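You operate a simulated robot arm through the tools that you are given. There is no shell and no other tool. Be economical: measure what you need, move in short steps, check, and stop when the job is done.

Carry out the task below with a simulated robot arm. There is one attempt and no reset: what you move stays moved.

Task
Wind 5 turns of warp onto the turning frame in the yellow cage.
Fine: shut the gate, set the turns dial, brake off, press the green mill button once (not the red one), watch till it stops, then brake on; the teal block stays in its cup.

Only the result counts: the job must be done as asked and must still hold three seconds after the hand-in. Knocking over, shifting, dropping, spilling or breaking anything else fails it.

Robot
A 6-joint arm with a fingered hand, hanging from a carriage that runs on a rail from [-2.223, 0.003] to [0.257, 0] (x, y) and turns from -6.283 to 5.725 rad about z. Base frame: it is fixed where the carriage stands at the start and does not move with it; the origin is on the floor, on the carriage's upright axis, x ahead of it, y to its left, z up. Lengths are in m, angles in rad, forces in N, time in s.
With the tool pointing down near the work surface it reaches from about 0.1 to 0.34 m from the robot's upright axis, wherever it stands. Its first joint turns from -2.897 to 2.897 rad. Places, roughly: cage gate [0.8, -0.4, 0.7]; green mill button [0.3, -0.5, 1]; mill brake lever [0.3, -0.5, 0.7]; mill panel [0.3, -0.6, 1]; red mill button [0.2, -0.5, 1]; turns dial [0.3, -0.5, 1.1]. Payload 4 kg.
Tool frame: the origin (TCP) lies between the finger pads and is the grasp point; the fingertips stand 0.029 m ahead of it; z points along the fingers, y is the line along which they close. Largest opening 0.1 m; the body of the gripper starts 0.034 m behind the TCP. The gripper is a hand of 5 fingers: y runs from the thumb to the fingers, the wrist lies at [-0.015, -0.114, -0.189] in the tool frame, and closing takes about 1.5 s.
Orientation is told as [roll, pitch, yaw] about the base's x, y, z axes, in that order, counted from this pose: with the fingers straight down and the wrist toward the robot, the tool's x, y and z point along [0, 1, 0], [1, 0, 0] and [0, 0, -1] of the base frame.

Tools
- The arm moves only by the tool drive_tool. Its argument "rows" is a list of rows, each a list of 7 numbers: the turn, a rotation vector about the base's x, y, z in degrees, then the shift along the base's x, y, z in m, then the gripper command, from -1 (fully open) to 1 (shut), values between in proportion. In form: [[ax, ay, az, tx, ty, tz, jaw], ...]. A call has 1 to 8 rows; each row shifts and turns the commanded pose from where the row before left it. A row lasts 0.2 s, in which the tool goes at most 0.05 m and 0.15 rad; a call with a longer step from one row to the next is refused whole, and so is a gripper value outside its range. A pose out of reach is approached as far as the arm can. The call stops where the force on the tool passes 60 N (or 10 N more than at its start, if that is more) or the arm is blocked; 0.2 s more then pass. Each finger travels about 0.108 m/s and halts on what it meets, pressing with about 30 N; the grip force reading is that of the motor and also rises with nothing between the fingers. The clock runs only during rows and for 0.2 s after the last one: add rows that do not move to give the fingers time. It gives the time, the measured TCP pose, the force on the tool (base axes), the opening and the grip force at its end, in the units of the frame above (readings bear some noise), with the torque about the TCP (base axes, N m) and any sound that the robot's microphone picked up, and new pictures: "pictures" is both (left out), scene, wrist or none.
- Cameras (640 x 400 px; columns grow to the right, rows downward): "scene" is now at [0.2316, -0.061, 1.7798]; the picture's right is [-0.89, -0.46, 0.00], its down [-0.39, 0.75, -0.53] and it looks along [0.24, -0.47, -0.85] (base axes); focal length 282 px, centre (320, 200). "wrist" rides on the gripper at [0.066, -0.086, -0.121] in the tool frame; the picture's right is [-0.76, 0.31, -0.58], its down [-0.59, -0.70, 0.40] and it looks along [-0.28, 0.64, 0.71] (tool axes); focal length 247 px, centre (320, 200). There is no depth. A picture from a camera that has moved, and an enlarged one, comes with that camera's place and axes in the base frame and with its lens.
- raise_lower(by): slides the trunk up (or, below 0, down) by that many m; the arm and the scene camera ride with it, the base frame stays. It gives what a move gives, with no picture.
- drive_base(legs): drives the robot by 1 to 6 legs, each [ahead, left, turn to the left] in m, m and rad, along the robot's own axes; the way and the turn of a leg run together, so that a leg with both is an arc; at most 1.5 m and 3.142 rad a leg. The arm and the cameras ride along, it lands a little off, and it stops where it bumps. It keeps to its track: a leg is cut to what the track allows. It gives what a move gives, and a new picture of the scene camera.
- preshape(shape): the hand has 5 fingers and takes this shape, open, in about a second: jaw (thumb against the fingers, like two jaws); tri (thumb and two fingers); tip (a fingertip pinch); poke (one finger out to press); point (the index stretched); flat (the hand flat); cup (the hand cupped); fist (a fist). The gripper value then closes the fingers along that shape, each until it touches; the sizes above hold for jaw. It gives what a move gives, with no picture.
- head_to(pan, tilt): turns the head with the scene camera to pan (to the left, within 2.705 rad either way) and tilt (down, from -0.506 to 1.204), counted from straight ahead of the robot. It gives what a move gives, and a new picture of the scene camera.
- inspect(camera, box): a new picture of the part [left, top, right, bottom] of that camera's present view, enlarged. No time passes.
- close_job(): hands the job in; it is judged then, once.

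Go step by step. Nothing tells you exact positions but the pictures and the camera data: compare them with the known pose of the tool, close in by small moves and look again before you grip or let go. The budget is 120 turns and 260 pictures, counting those below and the enlarged ones. Unless the task says otherwise, let go and move clear before handing in, and close with one line.

The tools are called after ">>>" by a JSON object that holds its "api" and its "payload". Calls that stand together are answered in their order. drive_tool: Moves the arm, as the interface text tells. Its arguments: {"type":"object","properties":{"rows":{"type":"array","items":{"type":"array","items":{"type":"number"}}},"pictures":{"type":"string","enum":["both","scene","wrist","none"]}},"required":["rows"]} The other tools are called the same way: raise_lower (by) slides the trunk up or down; preshape (shape) gives the hand a shape; drive_base (legs) drives the base; head_to (pan, tilt) turns the head that bears the scene camera; inspect (camera, box) takes an enlarged picture of a part of a camera's view; close_job () hands the job in.

At the start:

```text
t: 0.0
tool_pos: [0.2713, -0.3948, 1.0003]
orientation: [-0.001, -0.001, 0.0]
force: [0.6, -0.5, 0.4]
torque: [-0.03, -0.02, -0.03]
grip_width: 0.1
grip_force: 0.1
shape: jaw
trunk travel left (down, up): [-0.505, 0.095]
robot x, y, heading: [-0.0024, 0.0004, -0.002]
head pan, tilt: [-1.091, 1.012]
```

scene: 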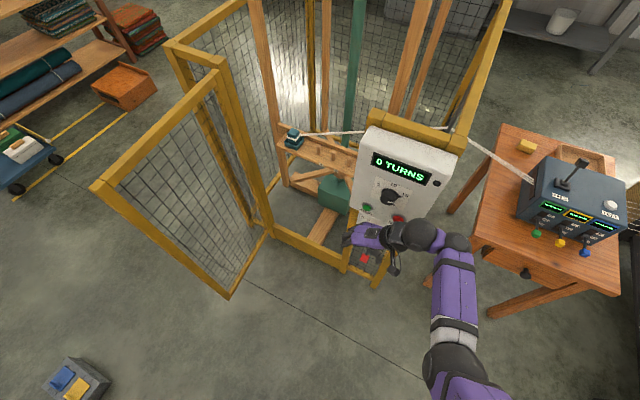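
wrist: 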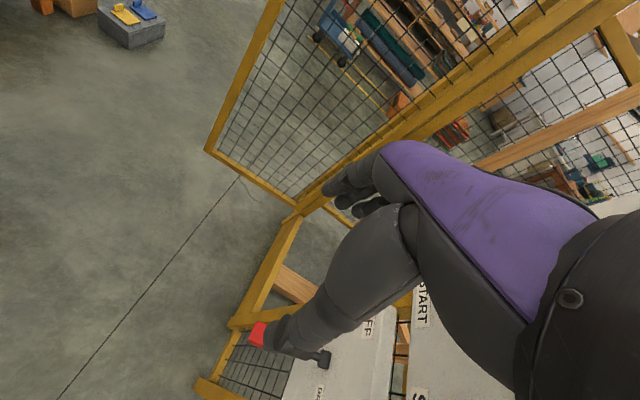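

The panel (0 TURNS), the open gate to the left in the picture, and the brake with its red knob below the panel are all in view. I'll enlarge the panel and the gate before moving.

>>> {"api": "inspect", "payload": {"camera": "scene", "box": [320, 110, 480, 290]}}

>>> {"api": "inspect", "payload": {"camera": "scene", "box": [80, 20, 400, 310]}}

>>> {"api": "inspect", "payload": {"camera": "wrist", "box": [180, 180, 480, 400]}}

```text
2.22 times, centred on (400, 200) of scene
camera zoom: at [0.2316, -0.061, 1.7798], right [-0.89, -0.46, 0.0], down [-0.39, 0.75, -0.53], along [0.24, -0.47, -0.85], focal length 626 px, centre (142, 200)
```

zoom: 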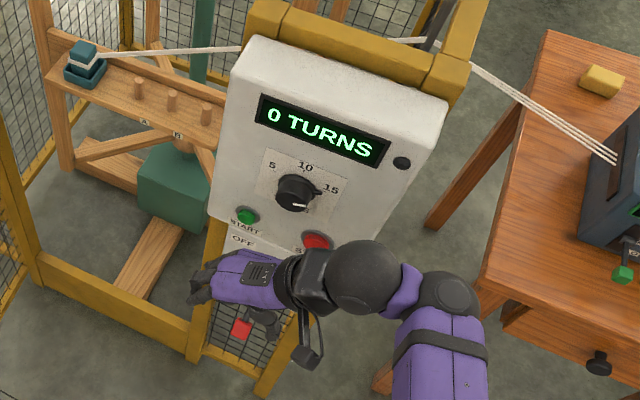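

```text
1.38 times, centred on (240, 165) of scene
camera zoom: at [0.2316, -0.061, 1.7798], right [-0.89, -0.46, 0.0], down [-0.39, 0.75, -0.53], along [0.24, -0.47, -0.85], focal length 388 px, centre (430, 248)
```

zoom: 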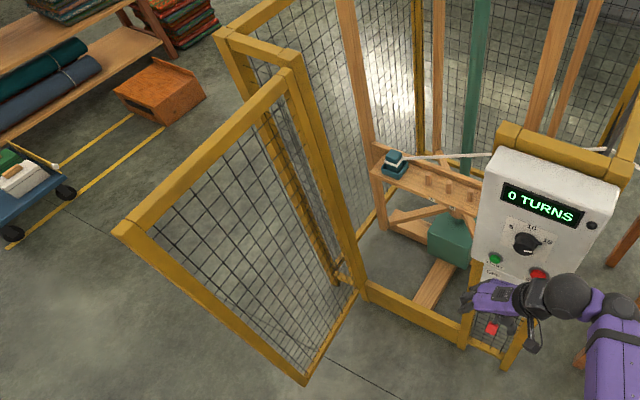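

```text
1.82 times, centred on (330, 290) of wrist
camera zoom: at [0.1848, -0.3302, 1.1215], right [0.31, -0.76, 0.58], down [-0.7, -0.59, -0.4], along [0.64, -0.28, -0.71], focal length 449 px, centre (302, 36)
```

zoom: 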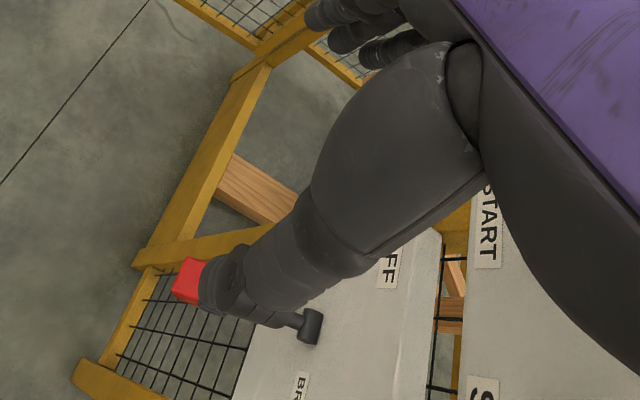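

The gate seems hinged near (0.88, -0.63), with its free stile near (0.88, -0.16) and its top at about z 1.22. I'll drive along the rail toward it and look again.

>>> {"api": "drive_base", "payload": {"legs": [[0.255, 0, 0]]}}

>>> {"api": "head_to", "payload": {"pan": -0.5, "tilt": 0.9}}

```text
t: 1.9
tool_pos: [0.5237, -0.3966, 1.0]
orientation: [0.002, 0.0, -0.003]
force: [0.6, 0.9, -0.3]
torque: [0.0, 0.01, 0.02]
grip_width: 0.0999
grip_force: 0.1
shape: jaw
trunk travel left (down, up): [-0.505, 0.095]
robot x, y, heading: [0.2548, 0.0006, 0.001]
head pan, tilt: [-1.091, 1.012]
camera scene: at [0.4847, -0.0616, 1.7798], right [-0.89, -0.46, 0.0], down [-0.39, 0.75, -0.53], along [0.24, -0.47, -0.85], focal length 282 px, centre (320, 200)
```

scene: 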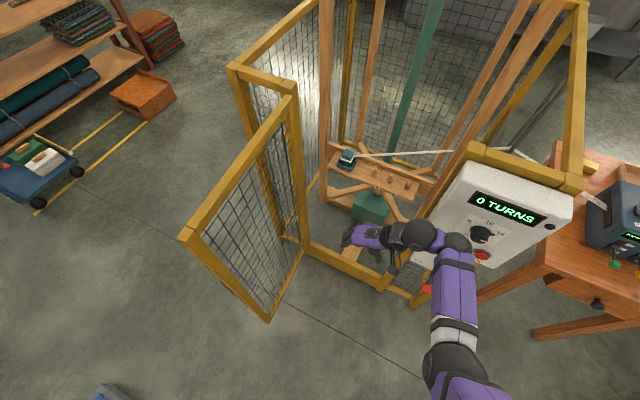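

```text
t: 2.8
tool_pos: [0.5239, -0.396, 0.9995]
orientation: [0.001, 0.001, -0.002]
force: [-0.6, 0.2, 0.6]
torque: [0.0, 0.0, 0.02]
grip_width: 0.0997
grip_force: 0.0
shape: jaw
trunk travel left (down, up): [-0.505, 0.095]
robot x, y, heading: [0.2561, -0.004, -0.0]
head pan, tilt: [-0.499, 0.901]
camera scene: at [0.5193, -0.0368, 1.7879], right [-0.48, -0.88, 0.0], down [-0.69, 0.38, -0.62], along [0.54, -0.3, -0.78], focal length 282 px, centre (320, 200)
```

scene: 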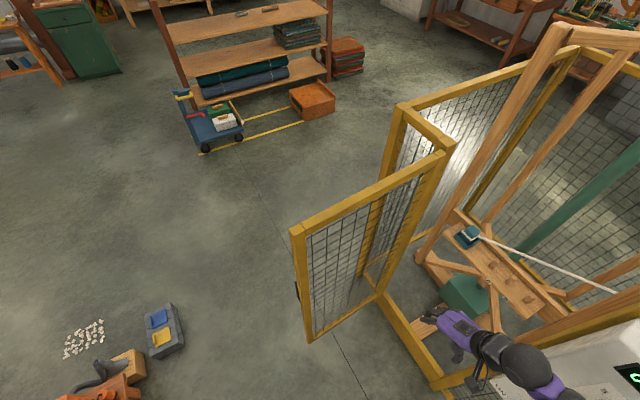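

The free stile's top corner triangulates to about (0.83, -0.15, 1.26), with its outer side facing +x. I'll raise the hand above the gate top, staying clear of it, to see whether it can hook over the rail.

>>> {"api": "drive_tool", "payload": {"rows": [[0, 0, 0, 0, 0.024, 0.043, -1], [0, 0, 0, 0, 0.024, 0.043, -1], [0, 0, 0, 0, 0.024, 0.043, -1], [0, 0, 0, 0, 0.024, 0.043, -1], [0, 0, 0, 0, 0.024, 0.043, -1], [0, 0, 0, 0, 0.024, 0.043, -1], [0, 0, 0, 0, 0.024, 0.043, -1], [0, 0, 0, 0, 0.024, 0.043, -1]], "pictures": "scene"}}

```text
t: 4.6
tool_pos: [0.6821, -0.2428, 1.0843]
orientation: [0.001, -0.002, -0.001]
force: [-0.2, 1.1, -0.8]
torque: [0.01, -0.01, 0.0]
grip_width: 0.0999
grip_force: 0.1
shape: jaw
out of reach, approached as far as the arm can: row 1, 2, 3, 4, 5, 6, 7, 8
trunk travel left (down, up): [-0.505, 0.095]
robot x, y, heading: [0.2519, 0.0002, -0.005]
head pan, tilt: [-0.499, 0.901]
camera scene: at [0.5192, -0.0368, 1.7879], right [-0.48, -0.88, 0.0], down [-0.69, 0.38, -0.62], along [0.54, -0.3, -0.78], focal length 282 px, centre (320, 200)
```

scene: 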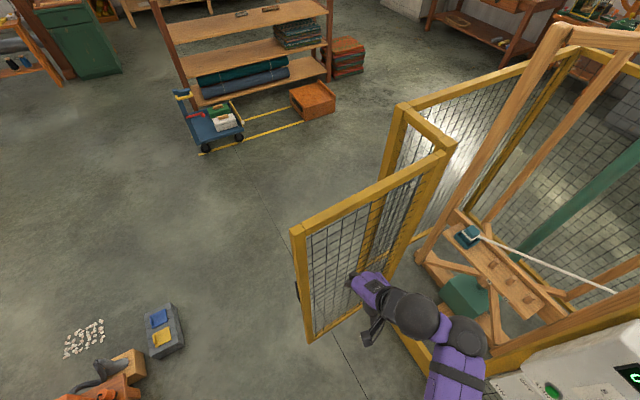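

The hand tops out near z 1.08 here, so going over the rail won't work. Instead I'll turn the hand so the fingers point horizontally at (+x, -y) and grip the free stile on the diagonal, backing away from the gate first.

>>> {"api": "drive_tool", "payload": {"rows": [[0, 0, 0, -0.01, 0.03, -0.02, -1], [0, 0, 0, -0.01, 0.03, -0.02, -1]], "pictures": "none"}}

```text
t: 5.2
tool_pos: [0.6633, -0.1827, 1.043]
orientation: [-0.003, 0.0, -0.002]
force: [0.1, -0.4, 0.6]
torque: [0.03, 0.03, 0.01]
grip_width: 0.0994
grip_force: 0.0
shape: jaw
trunk travel left (down, up): [-0.505, 0.095]
robot x, y, heading: [0.2527, -0.002, -0.001]
head pan, tilt: [-0.499, 0.901]
```

The command restarts from the measured pose on each call. Now I'll rotate the hand while easing back.

>>> {"api": "drive_tool", "payload": {"rows": [[-7.08, -2.94, 2.94, 0, 0.015, 0, -1], [-7.08, -2.94, 2.94, 0, 0.015, 0, -1], [-7.08, -2.94, 2.94, 0, 0.015, 0, -1], [-7.08, -2.94, 2.94, 0, 0.015, 0, -1], [-7.08, -2.94, 2.94, 0, 0.015, 0, -1], [-7.08, -2.94, 2.94, 0, 0.015, 0, -1]], "pictures": "scene"}}

```text
t: 6.6
tool_pos: [0.6636, -0.093, 1.0441]
orientation: [-0.791, -0.166, 0.393]
force: [-0.3, -0.2, -0.1]
torque: [-0.01, 0.03, -0.02]
grip_width: 0.0998
grip_force: 0.0
shape: jaw
trunk travel left (down, up): [-0.505, 0.095]
robot x, y, heading: [0.2504, -0.0003, -0.001]
head pan, tilt: [-0.499, 0.901]
camera scene: at [0.5193, -0.0368, 1.788], right [-0.48, -0.88, 0.0], down [-0.69, 0.38, -0.62], along [0.55, -0.3, -0.78], focal length 282 px, centre (320, 200)
```

scene: 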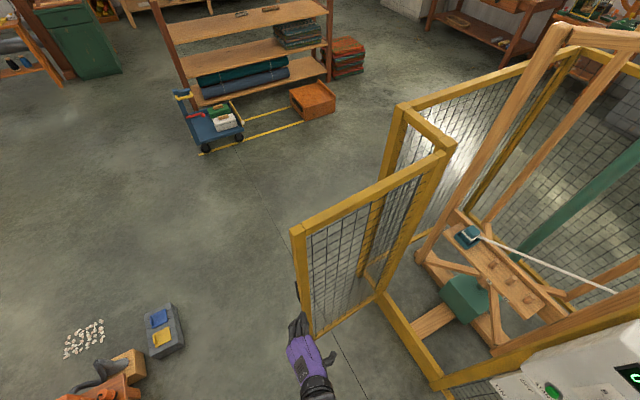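

>>> {"api": "drive_tool", "payload": {"rows": [[-7.08, -2.94, 2.94, 0, 0.005, 0, -1], [-7.08, -2.94, 2.94, 0, 0.005, 0, -1], [-7.08, -2.94, 2.94, 0, 0.005, 0, -1], [-7.08, -2.94, 2.94, 0, 0.005, 0, -1], [-7.08, -2.94, 2.94, 0, 0.005, 0, -1], [-7.08, -2.94, 2.94, 0, 0.005, 0, -1]]}}

```text
t: 8.0
tool_pos: [0.6635, -0.062, 1.0433]
orientation: [-1.574, 0.001, 0.79]
force: [0.2, -0.2, -0.3]
torque: [0.0, -0.01, 0.03]
grip_width: 0.0995
grip_force: 0.1
shape: jaw
trunk travel left (down, up): [-0.505, 0.095]
robot x, y, heading: [0.2532, -0.0011, 0.0]
head pan, tilt: [-0.499, 0.901]
camera scene: at [0.5193, -0.0367, 1.788], right [-0.48, -0.88, 0.0], down [-0.69, 0.38, -0.62], along [0.55, -0.3, -0.78], focal length 282 px, centre (320, 200)
camera wrist: at [0.5171, -0.0389, 0.9784], right [-0.19, 0.63, 0.76], down [-0.21, -0.78, 0.59], along [0.96, -0.05, 0.29], focal length 247 px, centre (320, 200)
```

scene: 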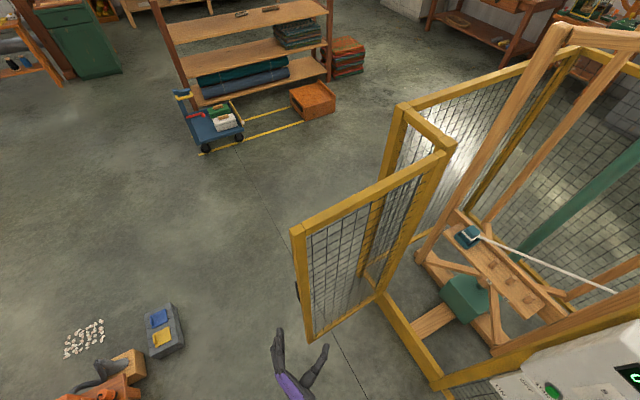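
wrist: 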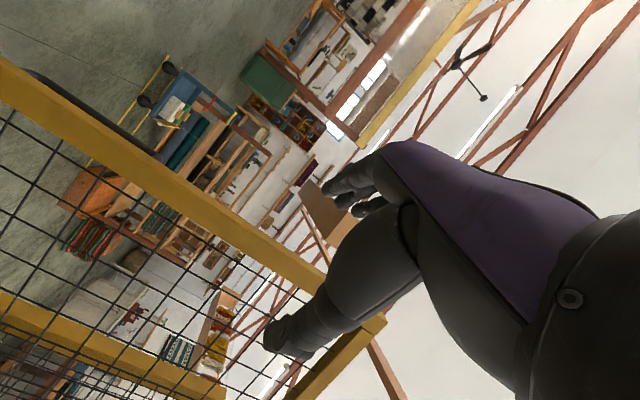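

The hand now points at the stile with the thumb on the inner side and the fingers on the outer. I'll advance to a pre-grip position.

>>> {"api": "drive_tool", "payload": {"rows": [[0, 0, 0, 0.032, -0.006, 0, -1], [0, 0, 0, 0.032, -0.006, 0, -1], [0, 0, 0, 0.032, -0.006, 0, -1]]}}

>>> {"api": "inspect", "payload": {"camera": "scene", "box": [230, 200, 390, 380]}}

```text
t: 8.8
tool_pos: [0.7606, -0.0797, 1.0426]
orientation: [-1.573, 0.001, 0.788]
force: [-0.2, 0.3, 0.1]
torque: [-0.02, -0.03, 0.04]
grip_width: 0.0997
grip_force: 0.1
shape: jaw
trunk travel left (down, up): [-0.505, 0.095]
robot x, y, heading: [0.252, -0.0033, -0.003]
head pan, tilt: [-0.499, 0.901]
camera scene: at [0.5193, -0.0367, 1.7879], right [-0.48, -0.88, 0.0], down [-0.69, 0.38, -0.62], along [0.55, -0.3, -0.78], focal length 282 px, centre (320, 200)
camera wrist: at [0.6133, -0.056, 0.9775], right [-0.19, 0.62, 0.76], down [-0.21, -0.78, 0.59], along [0.96, -0.05, 0.28], focal length 247 px, centre (320, 200)
```

scene: 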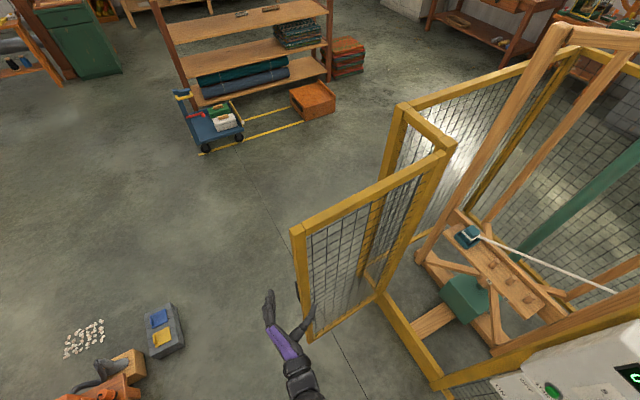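
wrist: 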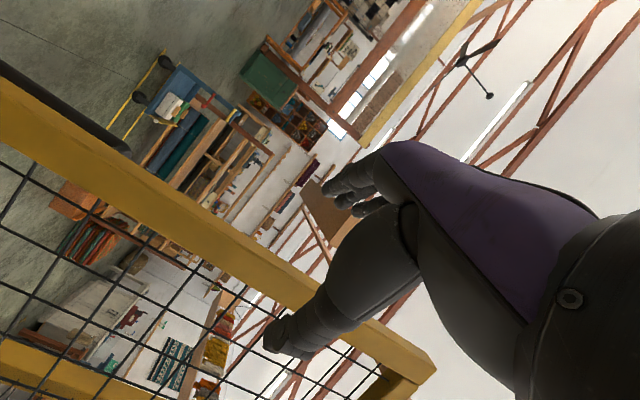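

```text
2.22 times, centred on (310, 290) of scene
camera zoom: at [0.5193, -0.0367, 1.7879], right [-0.48, -0.88, 0.0], down [-0.69, 0.38, -0.62], along [0.55, -0.3, -0.78], focal length 626 px, centre (342, 0)
```

zoom: 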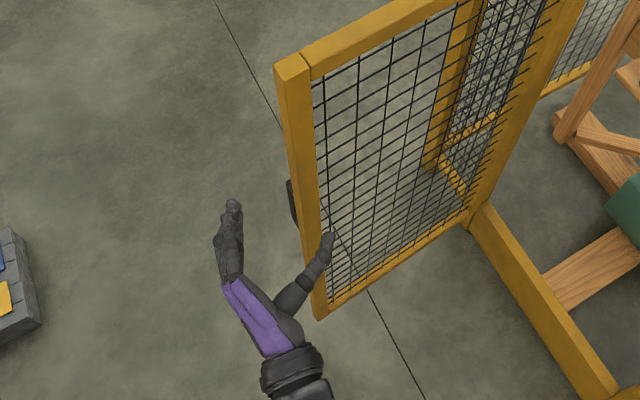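

>>> {"api": "drive_tool", "payload": {"rows": [[0, 0, 0, 0.02, -0.015, 0, -1], [0, 0, 0, 0.02, -0.015, 0, -1], [0, 0, 0, 0.02, -0.02, 0, -1]], "pictures": "none"}}

>>> {"api": "inspect", "payload": {"camera": "scene", "box": [230, 200, 390, 380]}}

```text
t: 9.6
tool_pos: [0.8224, -0.1304, 1.0432]
orientation: [-1.571, 0.002, 0.787]
force: [-0.2, 0.4, 0.1]
torque: [0.02, 0.0, -0.03]
grip_width: 0.0996
grip_force: 0.0
shape: jaw
trunk travel left (down, up): [-0.505, 0.095]
robot x, y, heading: [0.2526, -0.0025, -0.006]
head pan, tilt: [-0.499, 0.901]
```

```text
2.22 times, centred on (310, 290) of scene
camera zoom: at [0.5193, -0.0366, 1.7879], right [-0.48, -0.88, 0.0], down [-0.69, 0.38, -0.62], along [0.55, -0.3, -0.78], focal length 626 px, centre (342, 0)
```

zoom: 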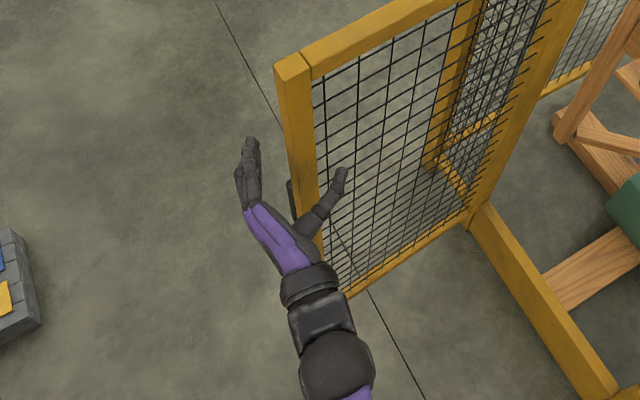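

>>> {"api": "drive_tool", "payload": {"rows": [[0, 0, 0, 0.006, -0.006, 0, -1], [0, 0, 0, 0, 0, 0, 0], [0, 0, 0, 0, 0, 0, 0.5], [0, 0, 0, 0, 0, 0, 0.8], [0, 0, 0, 0, 0, 0, 0.8]], "pictures": "none"}}

>>> {"api": "inspect", "payload": {"camera": "scene", "box": [230, 200, 390, 380]}}

```text
t: 10.8
tool_pos: [0.8268, -0.1381, 1.0426]
orientation: [-1.572, 0.001, 0.788]
force: [0.4, -1.8, 0.8]
torque: [-0.19, 0.0, -0.35]
grip_width: 0.0282
grip_force: 30.5
shape: jaw
trunk travel left (down, up): [-0.505, 0.095]
robot x, y, heading: [0.2533, -0.0013, 0.001]
head pan, tilt: [-0.499, 0.901]
```

```text
2.22 times, centred on (310, 290) of scene
camera zoom: at [0.5193, -0.0369, 1.7879], right [-0.48, -0.88, 0.0], down [-0.69, 0.38, -0.62], along [0.55, -0.3, -0.78], focal length 626 px, centre (342, 0)
```

zoom: 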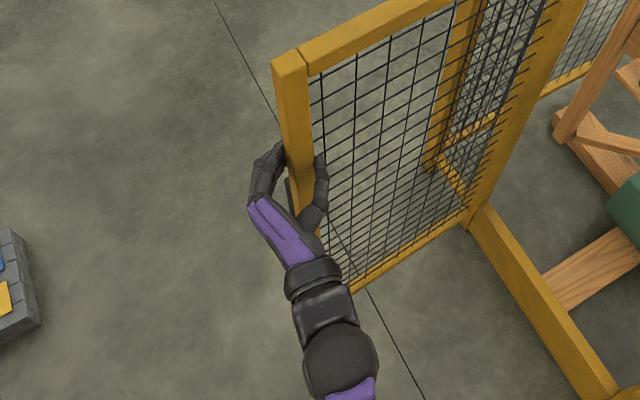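

The stile is held. Now I'll pull it along its arc about the hinge, turning the hand with it.

>>> {"api": "drive_tool", "payload": {"rows": [[0, 0, 4, -0.0335, -0.0035, 0, 0.8], [0, 0, 4, -0.0332, -0.0059, 0, 0.8], [0, 0, 4, -0.0327, -0.0081, 0, 0.8], [0, 0, 4, -0.0321, -0.0104, 0, 0.8]], "pictures": "scene"}}

```text
t: 11.8
tool_pos: [0.6938, -0.1674, 1.0446]
orientation: [-1.57, 0.003, 1.065]
force: [1.3, -4.5, -6.7]
torque: [-0.24, 0.11, -0.21]
grip_width: 0.0281
grip_force: 30.3
shape: jaw
trunk travel left (down, up): [-0.505, 0.095]
robot x, y, heading: [0.2504, 0.0004, -0.004]
head pan, tilt: [-0.499, 0.901]
camera scene: at [0.5193, -0.0369, 1.7878], right [-0.48, -0.88, 0.0], down [-0.69, 0.38, -0.62], along [0.55, -0.3, -0.78], focal length 282 px, centre (320, 200)
```

scene: 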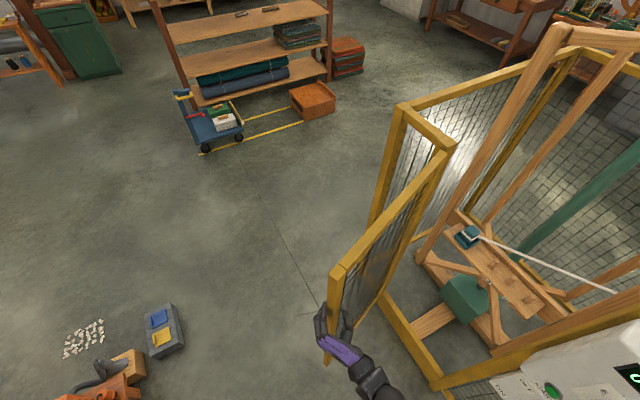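

Low force, and the gate follows. I'll keep pulling along the arc.

>>> {"api": "drive_tool", "payload": {"rows": [[0, 0, 4, -0.0313, -0.0127, 0, 0.8], [0, 0, 4, -0.0303, -0.0147, 0, 0.8], [0, 0, 4, -0.0292, -0.0169, 0, 0.8], [0, 0, 4, -0.0279, -0.0188, 0, 0.8]], "pictures": "scene"}}

```text
t: 12.8
tool_pos: [0.6904, -0.1751, 1.0463]
orientation: [-1.563, 0.002, 1.33]
force: [-6.3, 1.0, -11.7]
torque: [-0.07, 0.42, -2.57]
grip_width: 0.0317
grip_force: 30.1
shape: jaw
out of reach, approached as far as the arm can: row 2, 3, 4
trunk travel left (down, up): [-0.505, 0.095]
robot x, y, heading: [0.2529, -0.0027, 0.004]
head pan, tilt: [-0.499, 0.901]
camera scene: at [0.5184, -0.0365, 1.7874], right [-0.48, -0.88, 0.0], down [-0.69, 0.38, -0.62], along [0.54, -0.3, -0.78], focal length 282 px, centre (320, 200)
```

scene: 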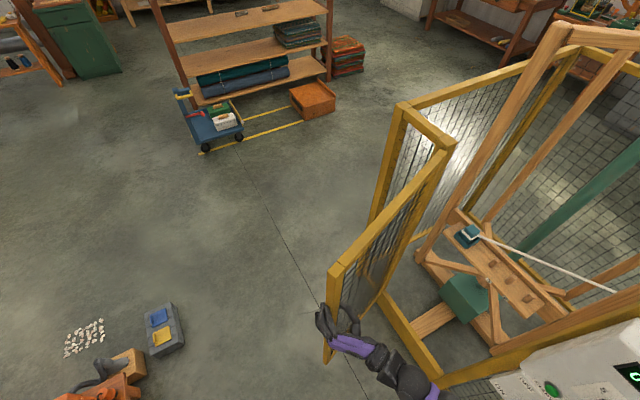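

The wrist can't turn further that way. I'll loosen the fingers to a hook and turn the hand back, then keep pulling.

>>> {"api": "drive_tool", "payload": {"rows": [[0, 0, 0, 0, 0, 0, 0], [0, 0, 0, 0, 0, 0, -0.2], [0, 0, -7, 0, 0, 0, -0.2], [0, 0, -7, 0, 0, 0, -0.2], [0, 0, -7, 0, 0, 0, -0.2], [0, 0, -7, 0, 0, 0, -0.2]], "pictures": "scene"}}

```text
t: 14.2
tool_pos: [0.692, -0.1742, 1.0481]
orientation: [-1.572, -0.001, 0.857]
force: [0.9, 0.6, -0.3]
torque: [0.0, 0.0, 0.05]
grip_width: 0.0599
grip_force: 0.1
shape: jaw
trunk travel left (down, up): [-0.505, 0.095]
robot x, y, heading: [0.2526, 0.0011, -0.003]
head pan, tilt: [-0.499, 0.901]
camera scene: at [0.5193, -0.0368, 1.788], right [-0.48, -0.88, 0.0], down [-0.69, 0.38, -0.62], along [0.55, -0.3, -0.78], focal length 282 px, centre (320, 200)
```

scene: 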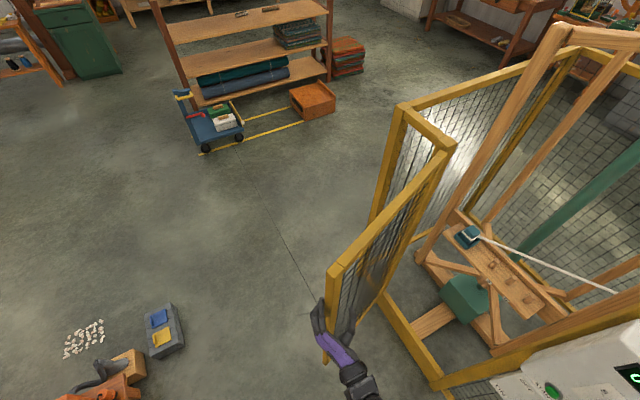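

>>> {"api": "drive_tool", "payload": {"rows": [[0, 0, 0, -0.0313, -0.0127, 0, -0.1], [0, 0, 0, -0.0303, -0.0147, 0, -0.1], [0, 0, 0, -0.0292, -0.0169, 0, -0.1], [0, 0, 0, -0.0279, -0.0188, 0, -0.1], [0, 0, 0, -0.0265, -0.0207, 0, -0.1]], "pictures": "scene"}}

```text
t: 15.4
tool_pos: [0.5586, -0.2584, 1.0483]
orientation: [-1.571, 0.0, 0.854]
force: [0.0, 0.1, -0.3]
torque: [0.02, 0.0, -0.04]
grip_width: 0.0554
grip_force: 0.1
shape: jaw
out of reach, approached as far as the arm can: row 5
trunk travel left (down, up): [-0.505, 0.095]
robot x, y, heading: [0.2551, 0.0001, -0.003]
head pan, tilt: [-0.499, 0.901]
camera scene: at [0.5193, -0.0366, 1.788], right [-0.48, -0.88, 0.0], down [-0.69, 0.38, -0.62], along [0.55, -0.3, -0.78], focal length 282 px, centre (320, 200)
```

scene: 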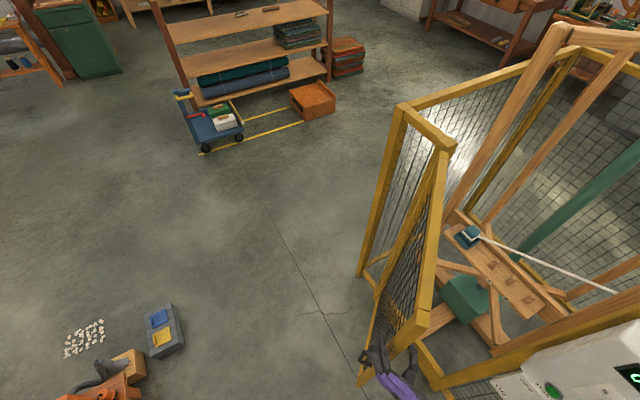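

The gate is now about half closed. I'll let go, back off, and then push it shut from the outside.

>>> {"api": "drive_tool", "payload": {"rows": [[0, 0, 0, 0, 0, 0, -1], [0, 0, 0, 0, 0, 0, -1], [0, 0, 0, -0.03, 0.027, 0, -1], [0, 0, 0, -0.03, 0.027, 0, -1], [0, 0, 0, -0.03, 0.027, 0, -1], [0, 0, 0, -0.01, 0.03, 0, -1]], "pictures": "none"}}

>>> {"api": "head_to", "payload": {"pan": -0.9, "tilt": 1.1}}

```text
t: 16.8
tool_pos: [0.5528, -0.1437, 1.049]
orientation: [-1.571, 0.0, 0.856]
force: [0.1, -0.4, -0.1]
torque: [0.02, 0.01, 0.03]
grip_width: 0.0999
grip_force: 0.1
shape: jaw
out of reach, approached as far as the arm can: row 3, 4, 5, 6
trunk travel left (down, up): [-0.505, 0.095]
robot x, y, heading: [0.2511, -0.0036, 0.003]
head pan, tilt: [-0.499, 0.901]
```

```text
t: 17.7
tool_pos: [0.555, -0.1457, 1.0493]
orientation: [-1.571, 0.0, 0.855]
force: [1.1, 0.1, 0.1]
torque: [0.05, -0.02, 0.02]
grip_width: 0.0999
grip_force: 0.0
shape: jaw
trunk travel left (down, up): [-0.505, 0.095]
robot x, y, heading: [0.2545, -0.0007, -0.003]
head pan, tilt: [-0.901, 1.1]
camera scene: at [0.4923, -0.05, 1.7741], right [-0.78, -0.62, 0.0], down [-0.55, 0.7, -0.45], along [0.28, -0.36, -0.89], focal length 282 px, centre (320, 200)
```

scene: 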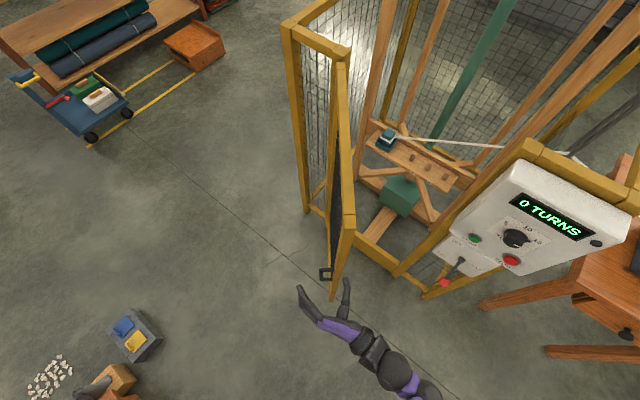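

I'll make a fist and move it to the outer side of the gate.

>>> {"api": "preshape", "payload": {"shape": "fist"}}

>>> {"api": "drive_tool", "payload": {"rows": [[0, 0, -6, 0.0, 0.03, 0, 1], [0, 0, -8, 0.03, 0.03, 0, 1], [0, 0, -8, 0.03, 0.0, 0, 1], [0, 0, -8, 0.03, 0, 0, 1], [0, 0, -8, 0.02, 0, 0, 1]], "pictures": "both"}}

```text
t: 18.6
tool_pos: [0.5532, -0.1443, 1.0479]
orientation: [-1.571, 0.0, 0.855]
force: [0.7, -1.5, 0.3]
torque: [0.01, 0.0, 0.01]
grip_width: 0.0
grip_force: 0.1
shape: fist
trunk travel left (down, up): [-0.505, 0.095]
robot x, y, heading: [0.2535, 0.0017, 0.001]
head pan, tilt: [-0.901, 1.1]
```

```text
t: 20.0
tool_pos: [0.619, -0.2017, 1.018]
orientation: [-1.512, 0.092, 0.065]
force: [0.3, -0.3, 0.2]
torque: [0.0, 0.01, -0.01]
grip_width: 0.0001
grip_force: 0.0
shape: fist
out of reach, approached as far as the arm can: row 2, 3
trunk travel left (down, up): [-0.505, 0.095]
robot x, y, heading: [0.2549, -0.0011, 0.004]
head pan, tilt: [-0.901, 1.1]
stopped in row 5: the arm was blocked; the commanded pose is now the measured one
camera scene: at [0.4924, -0.0505, 1.7742], right [-0.78, -0.62, 0.0], down [-0.55, 0.7, -0.45], along [0.28, -0.36, -0.89], focal length 282 px, centre (320, 200)
camera wrist: at [0.5204, -0.0836, 0.9687], right [0.34, 0.55, 0.76], down [-0.62, -0.47, 0.63], along [0.71, -0.68, 0.18], focal length 247 px, centre (320, 200)
```

scene: 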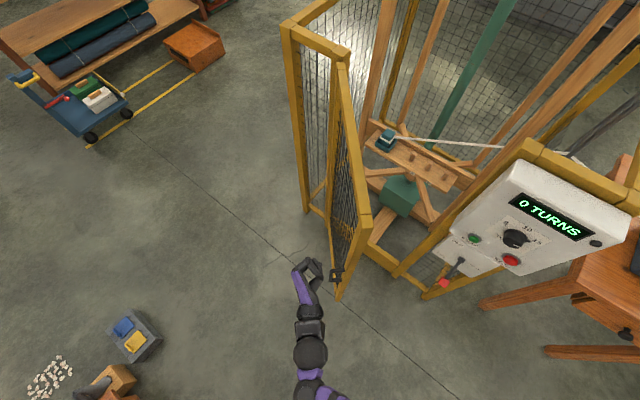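
wrist: 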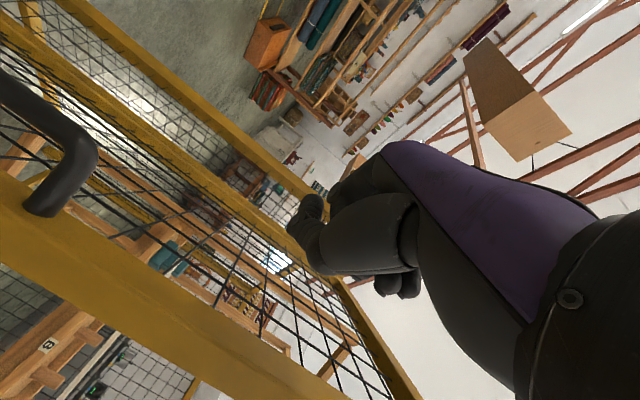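

The fist is on the outer side and the gate has moved further shut. I'll push toward -y.

>>> {"api": "drive_tool", "payload": {"rows": [[0, 0, 0, -0.005, -0.035, 0, 1], [0, 0, 0, -0.01, -0.035, 0, 1], [0, 0, 0, -0.01, -0.035, 0, 1], [0, 0, 0, -0.01, -0.035, 0, 1], [0, 0, 0, -0.01, -0.035, 0, 1]], "pictures": "scene"}}

```text
t: 21.2
tool_pos: [0.5726, -0.3739, 1.0205]
orientation: [-1.51, 0.093, 0.066]
force: [0.0, 0.8, -0.2]
torque: [-0.01, 0.01, -0.02]
grip_width: 0.0
grip_force: 0.1
shape: fist
trunk travel left (down, up): [-0.505, 0.095]
robot x, y, heading: [0.2548, 0.0022, -0.006]
head pan, tilt: [-0.901, 1.1]
camera scene: at [0.4923, -0.0499, 1.7741], right [-0.78, -0.62, 0.0], down [-0.55, 0.7, -0.45], along [0.28, -0.36, -0.89], focal length 282 px, centre (320, 200)
```

scene: 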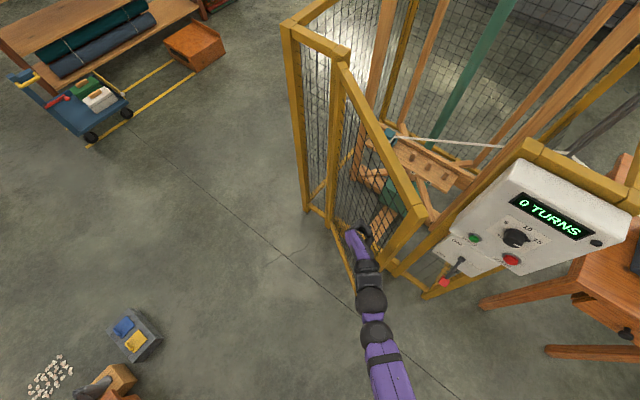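

>>> {"api": "drive_tool", "payload": {"rows": [[0, 0, 0, -0.008, -0.03, 0, 1], [0, 0, 0, -0.008, -0.03, 0, 1], [0, 0, 0, -0.008, -0.03, 0, 1], [0, 0, 0, -0.005, -0.03, 0, 1]], "pictures": "scene"}}

```text
t: 22.2
tool_pos: [0.5458, -0.494, 1.0173]
orientation: [-1.51, 0.093, 0.066]
force: [0.5, 0.1, -0.2]
torque: [0.0, 0.0, 0.0]
grip_width: 0.0001
grip_force: 0.1
shape: fist
trunk travel left (down, up): [-0.505, 0.095]
robot x, y, heading: [0.2539, -0.0003, -0.004]
head pan, tilt: [-0.901, 1.1]
camera scene: at [0.4923, -0.0499, 1.7741], right [-0.78, -0.62, 0.0], down [-0.55, 0.7, -0.45], along [0.28, -0.36, -0.89], focal length 282 px, centre (320, 200)
```

scene: 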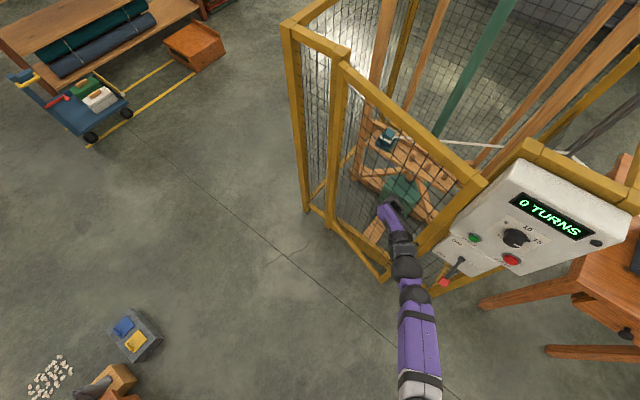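

>>> {"api": "drive_tool", "payload": {"rows": [[0, 0, 0, 0, -0.02, 0, 1], [0, 0, 0, 0, -0.02, 0, 1], [0, 0, 0, 0, -0.02, 0, 1], [0, 0, 0, 0, -0.02, 0, 1]], "pictures": "scene"}}

```text
t: 23.2
tool_pos: [0.5445, -0.5744, 1.0172]
orientation: [-1.512, 0.092, 0.066]
force: [1.0, 0.1, 0.5]
torque: [-0.01, 0.03, -0.01]
grip_width: 0.0
grip_force: 0.1
shape: fist
trunk travel left (down, up): [-0.505, 0.095]
robot x, y, heading: [0.2572, -0.0001, 0.001]
head pan, tilt: [-0.901, 1.1]
camera scene: at [0.4923, -0.05, 1.7741], right [-0.78, -0.62, 0.0], down [-0.55, 0.7, -0.45], along [0.28, -0.36, -0.89], focal length 282 px, centre (320, 200)
```

scene: 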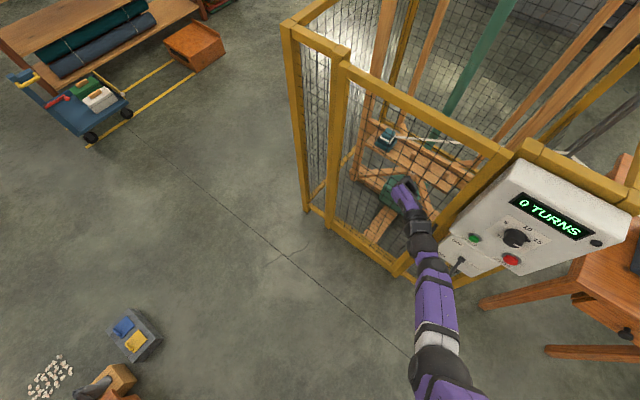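

>>> {"api": "drive_tool", "payload": {"rows": [[0, 0, 0, 0, -0.01, 0, 1], [0, 0, 0, 0, -0.01, 0, 1], [0, 0, 0, 0, -0.01, 0, 1]], "pictures": "none"}}

>>> {"api": "inspect", "payload": {"camera": "scene", "box": [300, 40, 600, 300]}}

```text
t: 24.0
tool_pos: [0.5451, -0.6011, 1.015]
orientation: [-1.505, 0.091, 0.068]
force: [-2.4, 16.0, 2.5]
torque: [0.26, 0.07, -0.07]
grip_width: 0.0
grip_force: 0.0
shape: fist
trunk travel left (down, up): [-0.505, 0.095]
robot x, y, heading: [0.2555, 0.0, 0.006]
head pan, tilt: [-0.901, 1.1]
```

```text
1.54 times, centred on (450, 170) of scene
camera zoom: at [0.4922, -0.0489, 1.774], right [-0.78, -0.62, 0.0], down [-0.55, 0.7, -0.45], along [0.28, -0.35, -0.89], focal length 433 px, centre (120, 246)
```

zoom: 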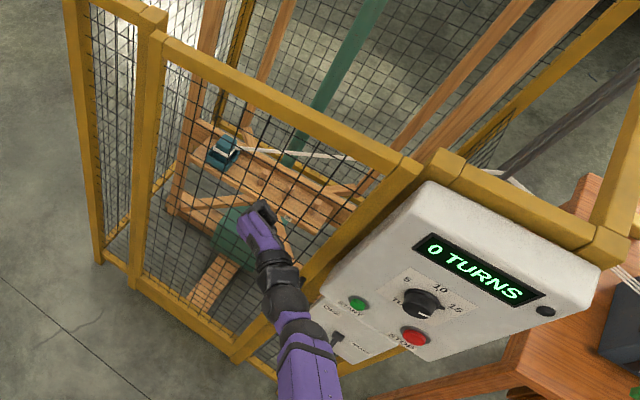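

The gate now resists at 16 N, so it is at its stop. One more gentle push to seat it, then I'll back off.

>>> {"api": "drive_tool", "payload": {"rows": [[0, 0, 0, 0, -0.012, 0, 1], [0, 0, 0, 0, -0.008, 0, 1]], "pictures": "none"}}

>>> {"api": "drive_tool", "payload": {"rows": [[0, 0, 0, 0, 0.03, 0, 1], [0, 0, 0, 0, 0.04, 0, 1], [0, 0, 0, 0, 0.04, 0, 1], [0, 0, 0, 0, 0.04, 0, 1]], "pictures": "scene"}}

>>> {"api": "inspect", "payload": {"camera": "scene", "box": [300, 40, 600, 300]}}

```text
t: 24.5
tool_pos: [0.5499, -0.6044, 1.006]
orientation: [-1.487, 0.087, 0.083]
force: [-4.6, 30.9, 5.3]
torque: [0.54, 0.11, -0.07]
grip_width: 0.0
grip_force: 0.0
shape: fist
trunk travel left (down, up): [-0.505, 0.095]
robot x, y, heading: [0.2501, 0.0034, 0.001]
head pan, tilt: [-0.901, 1.1]
stopped in row 2: the force on the tool passed its limit at 66 N (the readings are from after the stop); the commanded pose is now the measured one
```

```text
t: 25.5
tool_pos: [0.5459, -0.465, 1.014]
orientation: [-1.5, 0.088, 0.075]
force: [0.0, -1.2, 0.6]
torque: [0.04, 0.0, 0.03]
grip_width: 0.0
grip_force: 0.1
shape: fist
trunk travel left (down, up): [-0.505, 0.095]
robot x, y, heading: [0.2495, -0.0027, 0.002]
head pan, tilt: [-0.901, 1.1]
camera scene: at [0.4921, -0.05, 1.7741], right [-0.78, -0.62, 0.0], down [-0.55, 0.7, -0.45], along [0.28, -0.36, -0.89], focal length 282 px, centre (320, 200)
```

scene: 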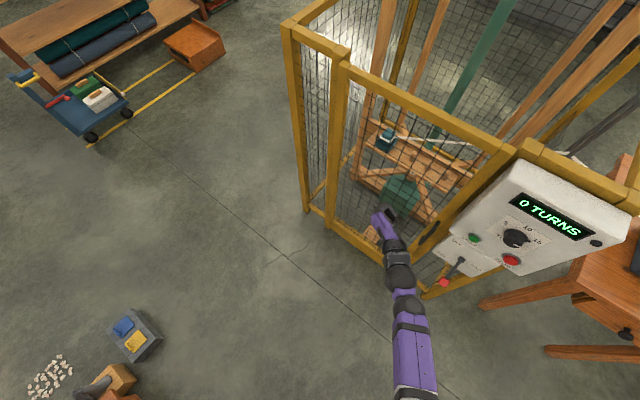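

```text
1.54 times, centred on (450, 170) of scene
camera zoom: at [0.4921, -0.05, 1.7741], right [-0.78, -0.62, 0.0], down [-0.55, 0.7, -0.45], along [0.28, -0.36, -0.89], focal length 433 px, centre (120, 246)
```

zoom: 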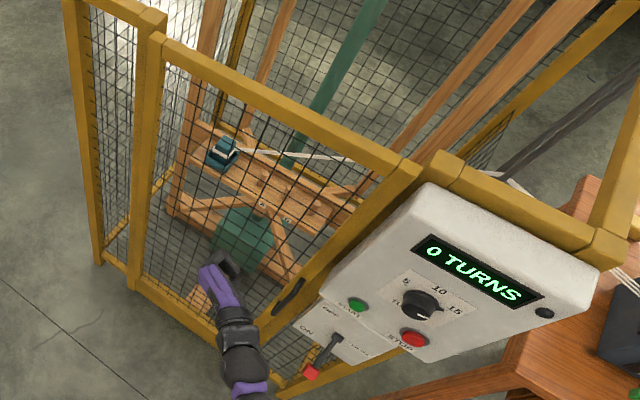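

The gate is shut against its post. Next I'll back off, move along the rail to the panel and look at the dial and brake closely.

>>> {"api": "drive_tool", "payload": {"rows": [[0, 0, 0, 0, 0.04, 0, 1], [0, 0, 0, 0, 0.04, 0, 1], [0, 0, 0, 0, 0.04, 0, 1], [0, 0, 0, 0, 0.04, 0, 1]], "pictures": "none"}}

>>> {"api": "drive_base", "payload": {"legs": [[-0.2, 0, 0]]}}

>>> {"api": "head_to", "payload": {"pan": -1.4, "tilt": 0.9}}

```text
t: 26.5
tool_pos: [0.5475, -0.3052, 1.0117]
orientation: [-1.5, 0.09, 0.076]
force: [0.0, -0.1, 0.0]
torque: [0.0, -0.02, -0.01]
grip_width: 0.0
grip_force: 0.0
shape: fist
trunk travel left (down, up): [-0.505, 0.095]
robot x, y, heading: [0.2514, -0.0031, 0.002]
head pan, tilt: [-0.901, 1.1]
```

```text
t: 28.1
tool_pos: [0.3511, -0.3035, 1.0122]
orientation: [-1.501, 0.09, 0.08]
force: [0.1, 0.0, 0.0]
torque: [0.0, -0.05, 0.01]
grip_width: 0.0
grip_force: 0.0
shape: fist
trunk travel left (down, up): [-0.505, 0.095]
robot x, y, heading: [0.0522, -0.0007, -0.0]
head pan, tilt: [-0.901, 1.1]
camera scene: at [0.2941, -0.0492, 1.7741], right [-0.78, -0.62, 0.0], down [-0.55, 0.7, -0.45], along [0.28, -0.36, -0.89], focal length 282 px, centre (320, 200)
```

scene: 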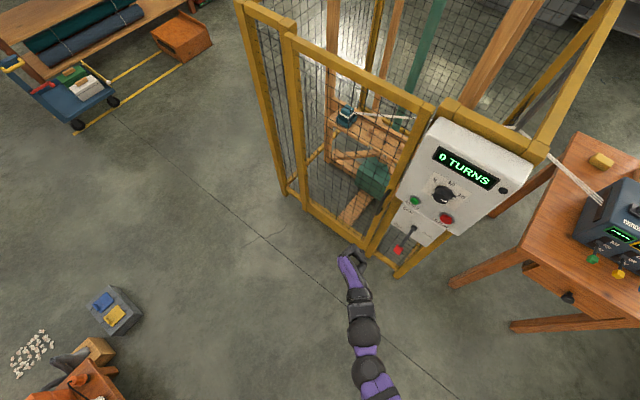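

```text
t: 29.1
tool_pos: [0.3518, -0.3049, 1.0113]
orientation: [-1.501, 0.088, 0.08]
force: [-0.7, -0.2, -0.1]
torque: [-0.02, 0.03, 0.0]
grip_width: 0.0
grip_force: 0.0
shape: fist
trunk travel left (down, up): [-0.505, 0.095]
robot x, y, heading: [0.0551, -0.0018, 0.002]
head pan, tilt: [-1.4, 0.901]
camera scene: at [0.2678, -0.0741, 1.7879], right [-0.99, -0.17, 0.0], down [-0.13, 0.77, -0.62], along [0.11, -0.61, -0.78], focal length 282 px, centre (320, 200)
```

scene: 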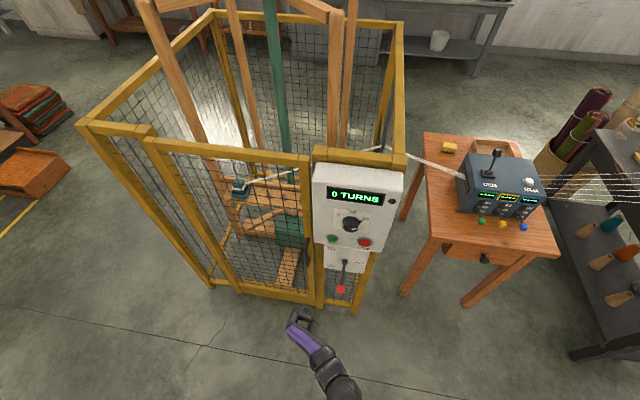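

>>> {"api": "inspect", "payload": {"camera": "scene", "box": [300, 160, 415, 260]}}

>>> {"api": "inspect", "payload": {"camera": "scene", "box": [290, 220, 400, 310]}}

>>> {"api": "inspect", "payload": {"camera": "scene", "box": [440, 130, 570, 250]}}

```text
4.00 times, centred on (358, 210) of scene
camera zoom: at [0.2678, -0.0741, 1.7879], right [-0.99, -0.17, 0.0], down [-0.13, 0.77, -0.62], along [0.11, -0.61, -0.78], focal length 1126 px, centre (170, 160)
```

zoom: 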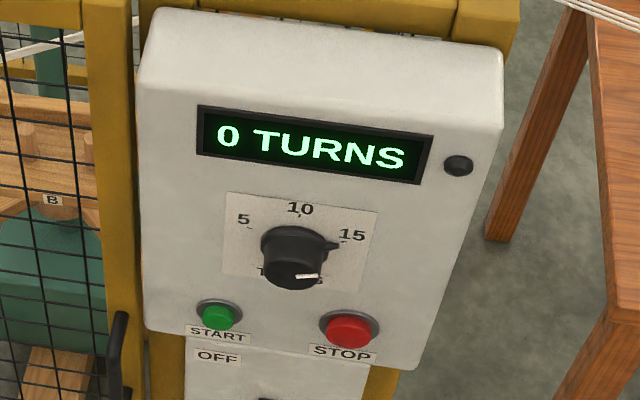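

```text
4.44 times, centred on (345, 265) of scene
camera zoom: at [0.2678, -0.0741, 1.7879], right [-0.99, -0.17, 0.0], down [-0.13, 0.77, -0.62], along [0.11, -0.61, -0.78], focal length 1251 px, centre (209, -89)
```

zoom: 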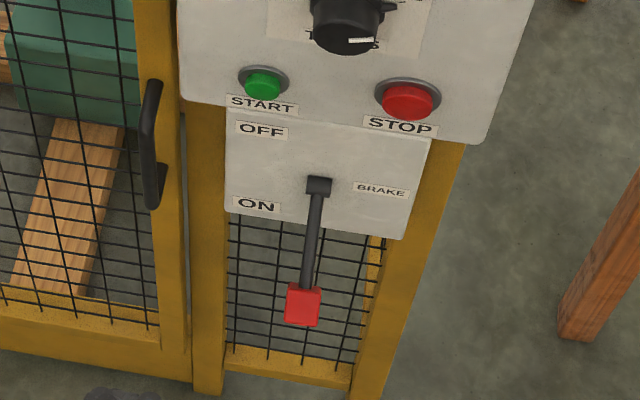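

```text
3.33 times, centred on (505, 190) of scene
camera zoom: at [0.2678, -0.0741, 1.7879], right [-0.99, -0.17, 0.0], down [-0.13, 0.77, -0.62], along [0.11, -0.61, -0.78], focal length 938 px, centre (-297, 233)
```

zoom: 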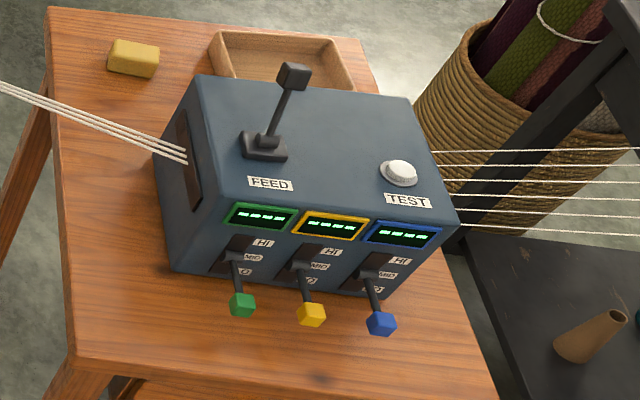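

The dial points at 15, with 5 at the upper left, so it needs about 130–140° counter-clockwise. The brake lever is at ON (down). I take the dial to be near (0.256, -0.54, 1.10), so I'll shape the hand and bring it in front of it.

>>> {"api": "preshape", "payload": {"shape": "tri"}}

>>> {"api": "drive_tool", "payload": {"rows": [[-1, -1.7, -1.5, -0.024, -0.02, 0.022, -1], [-1, -1.7, -1.5, -0.024, -0.03, 0.022, -1], [-2, -1.7, -1.5, -0.024, -0.03, 0.022, -1], [0, 0, 0, -0.024, -0.03, 0.022, -1]], "pictures": "both"}}

>>> {"api": "inspect", "payload": {"camera": "scene", "box": [300, 160, 415, 260]}}

```text
t: 29.9
tool_pos: [0.351, -0.3045, 1.0123]
orientation: [-1.499, 0.089, 0.077]
force: [0.7, -0.6, -0.3]
torque: [0.05, 0.01, 0.02]
grip_width: 0.0996
grip_force: 0.1
shape: tri
trunk travel left (down, up): [-0.505, 0.095]
robot x, y, heading: [0.0514, -0.0031, 0.004]
head pan, tilt: [-1.4, 0.901]
```

```text
t: 30.9
tool_pos: [0.2524, -0.4153, 1.0995]
orientation: [-1.574, 0.004, -0.002]
force: [-0.4, 0.8, -0.4]
torque: [-0.03, 0.02, -0.02]
grip_width: 0.1001
grip_force: 0.0
shape: tri
trunk travel left (down, up): [-0.505, 0.095]
robot x, y, heading: [0.0548, -0.001, -0.001]
head pan, tilt: [-1.4, 0.901]
camera scene: at [0.2678, -0.074, 1.7879], right [-0.99, -0.17, 0.0], down [-0.13, 0.77, -0.62], along [0.11, -0.61, -0.78], focal length 282 px, centre (320, 200)
camera wrist: at [0.1674, -0.2954, 1.0349], right [0.31, 0.58, 0.75], down [-0.7, -0.39, 0.59], along [0.64, -0.71, 0.28], focal length 247 px, centre (320, 200)
```

scene: 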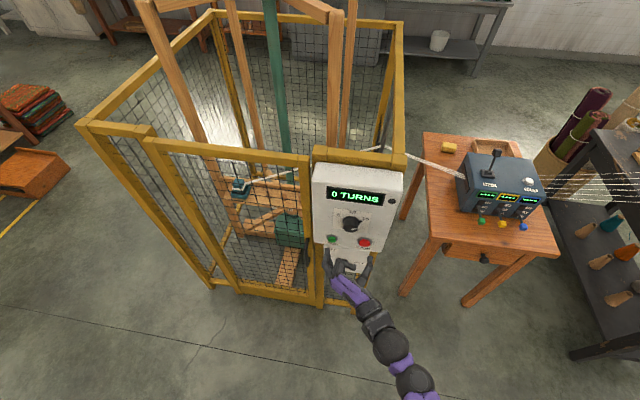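
wrist: 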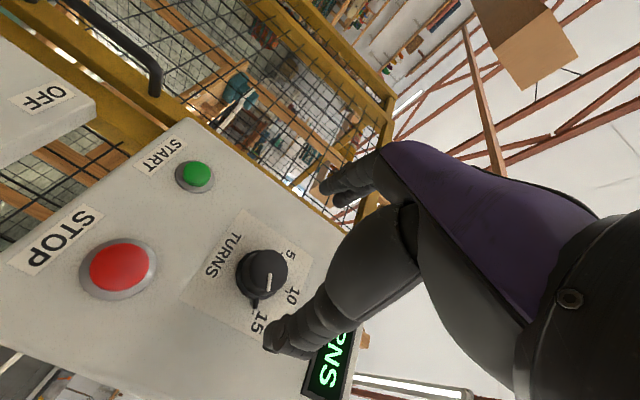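

```text
4.00 times, centred on (358, 210) of scene
camera zoom: at [0.2678, -0.074, 1.7879], right [-0.99, -0.17, 0.0], down [-0.13, 0.77, -0.62], along [0.11, -0.61, -0.78], focal length 1126 px, centre (170, 160)
```

zoom: 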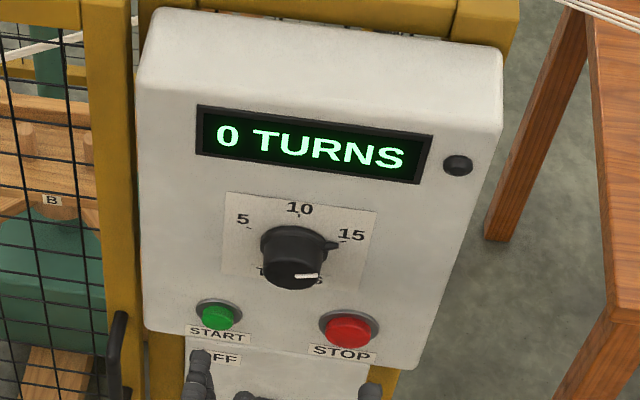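

>>> {"api": "inspect", "payload": {"camera": "wrist", "box": [170, 200, 350, 350]}}

```text
2.67 times, centred on (260, 275) of wrist
camera zoom: at [0.1674, -0.2954, 1.0349], right [0.31, 0.58, 0.75], down [-0.7, -0.39, 0.59], along [0.64, -0.71, 0.28], focal length 659 px, centre (480, 0)
```

zoom: 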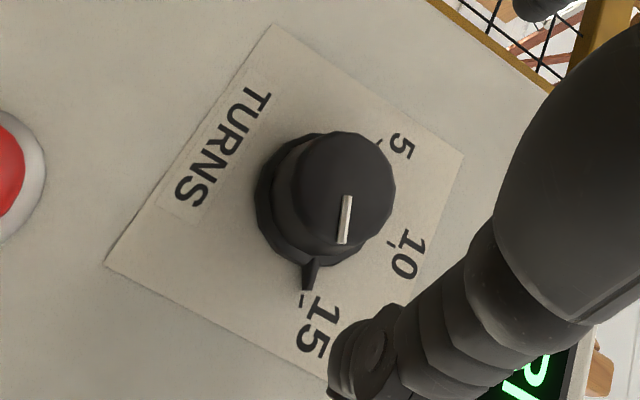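

Knob front centre is near (0.261, -0.522, 1.108), with the ticks at ±70° about vertical. I'll test how far the hand can roll about y before gripping.

>>> {"api": "drive_tool", "payload": {"rows": [[0, -8, 0, 0.009, 0, 0.008, -1], [0, -8, 0, 0, 0, 0, -1], [0, -8, 0, 0, 0, 0, -1], [0, -8, 0, 0, 0, 0, -1], [0, -8, 0, 0, 0, 0, -1], [0, -8, 0, 0, 0, 0, -1], [0, -8, 0, 0, 0, 0, -1], [0, -8, 0, 0, 0, 0, -1]], "pictures": "wrist"}}

```text
t: 32.8
tool_pos: [0.265, -0.4152, 1.1096]
orientation: [-1.57, -1.116, -0.007]
force: [-1.1, -0.1, -0.7]
torque: [-0.01, -0.01, 0.05]
grip_width: 0.1
grip_force: 0.0
shape: tri
trunk travel left (down, up): [-0.505, 0.095]
robot x, y, heading: [0.0577, 0.0016, 0.002]
head pan, tilt: [-1.4, 0.901]
camera wrist: at [0.2852, -0.2943, 1.0037], right [-0.54, 0.58, 0.61], down [-0.84, -0.4, -0.37], along [0.03, -0.71, 0.7], focal length 247 px, centre (320, 200)
```

wrist: 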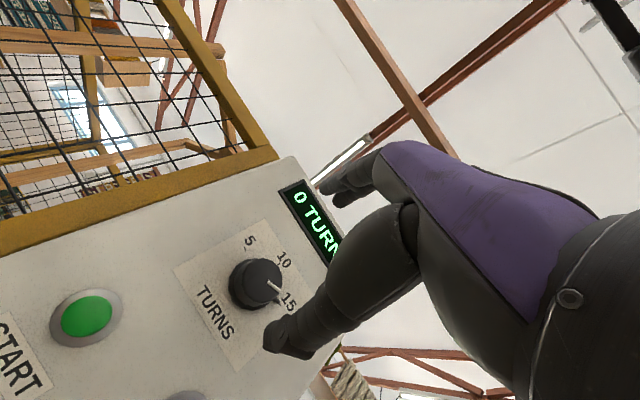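

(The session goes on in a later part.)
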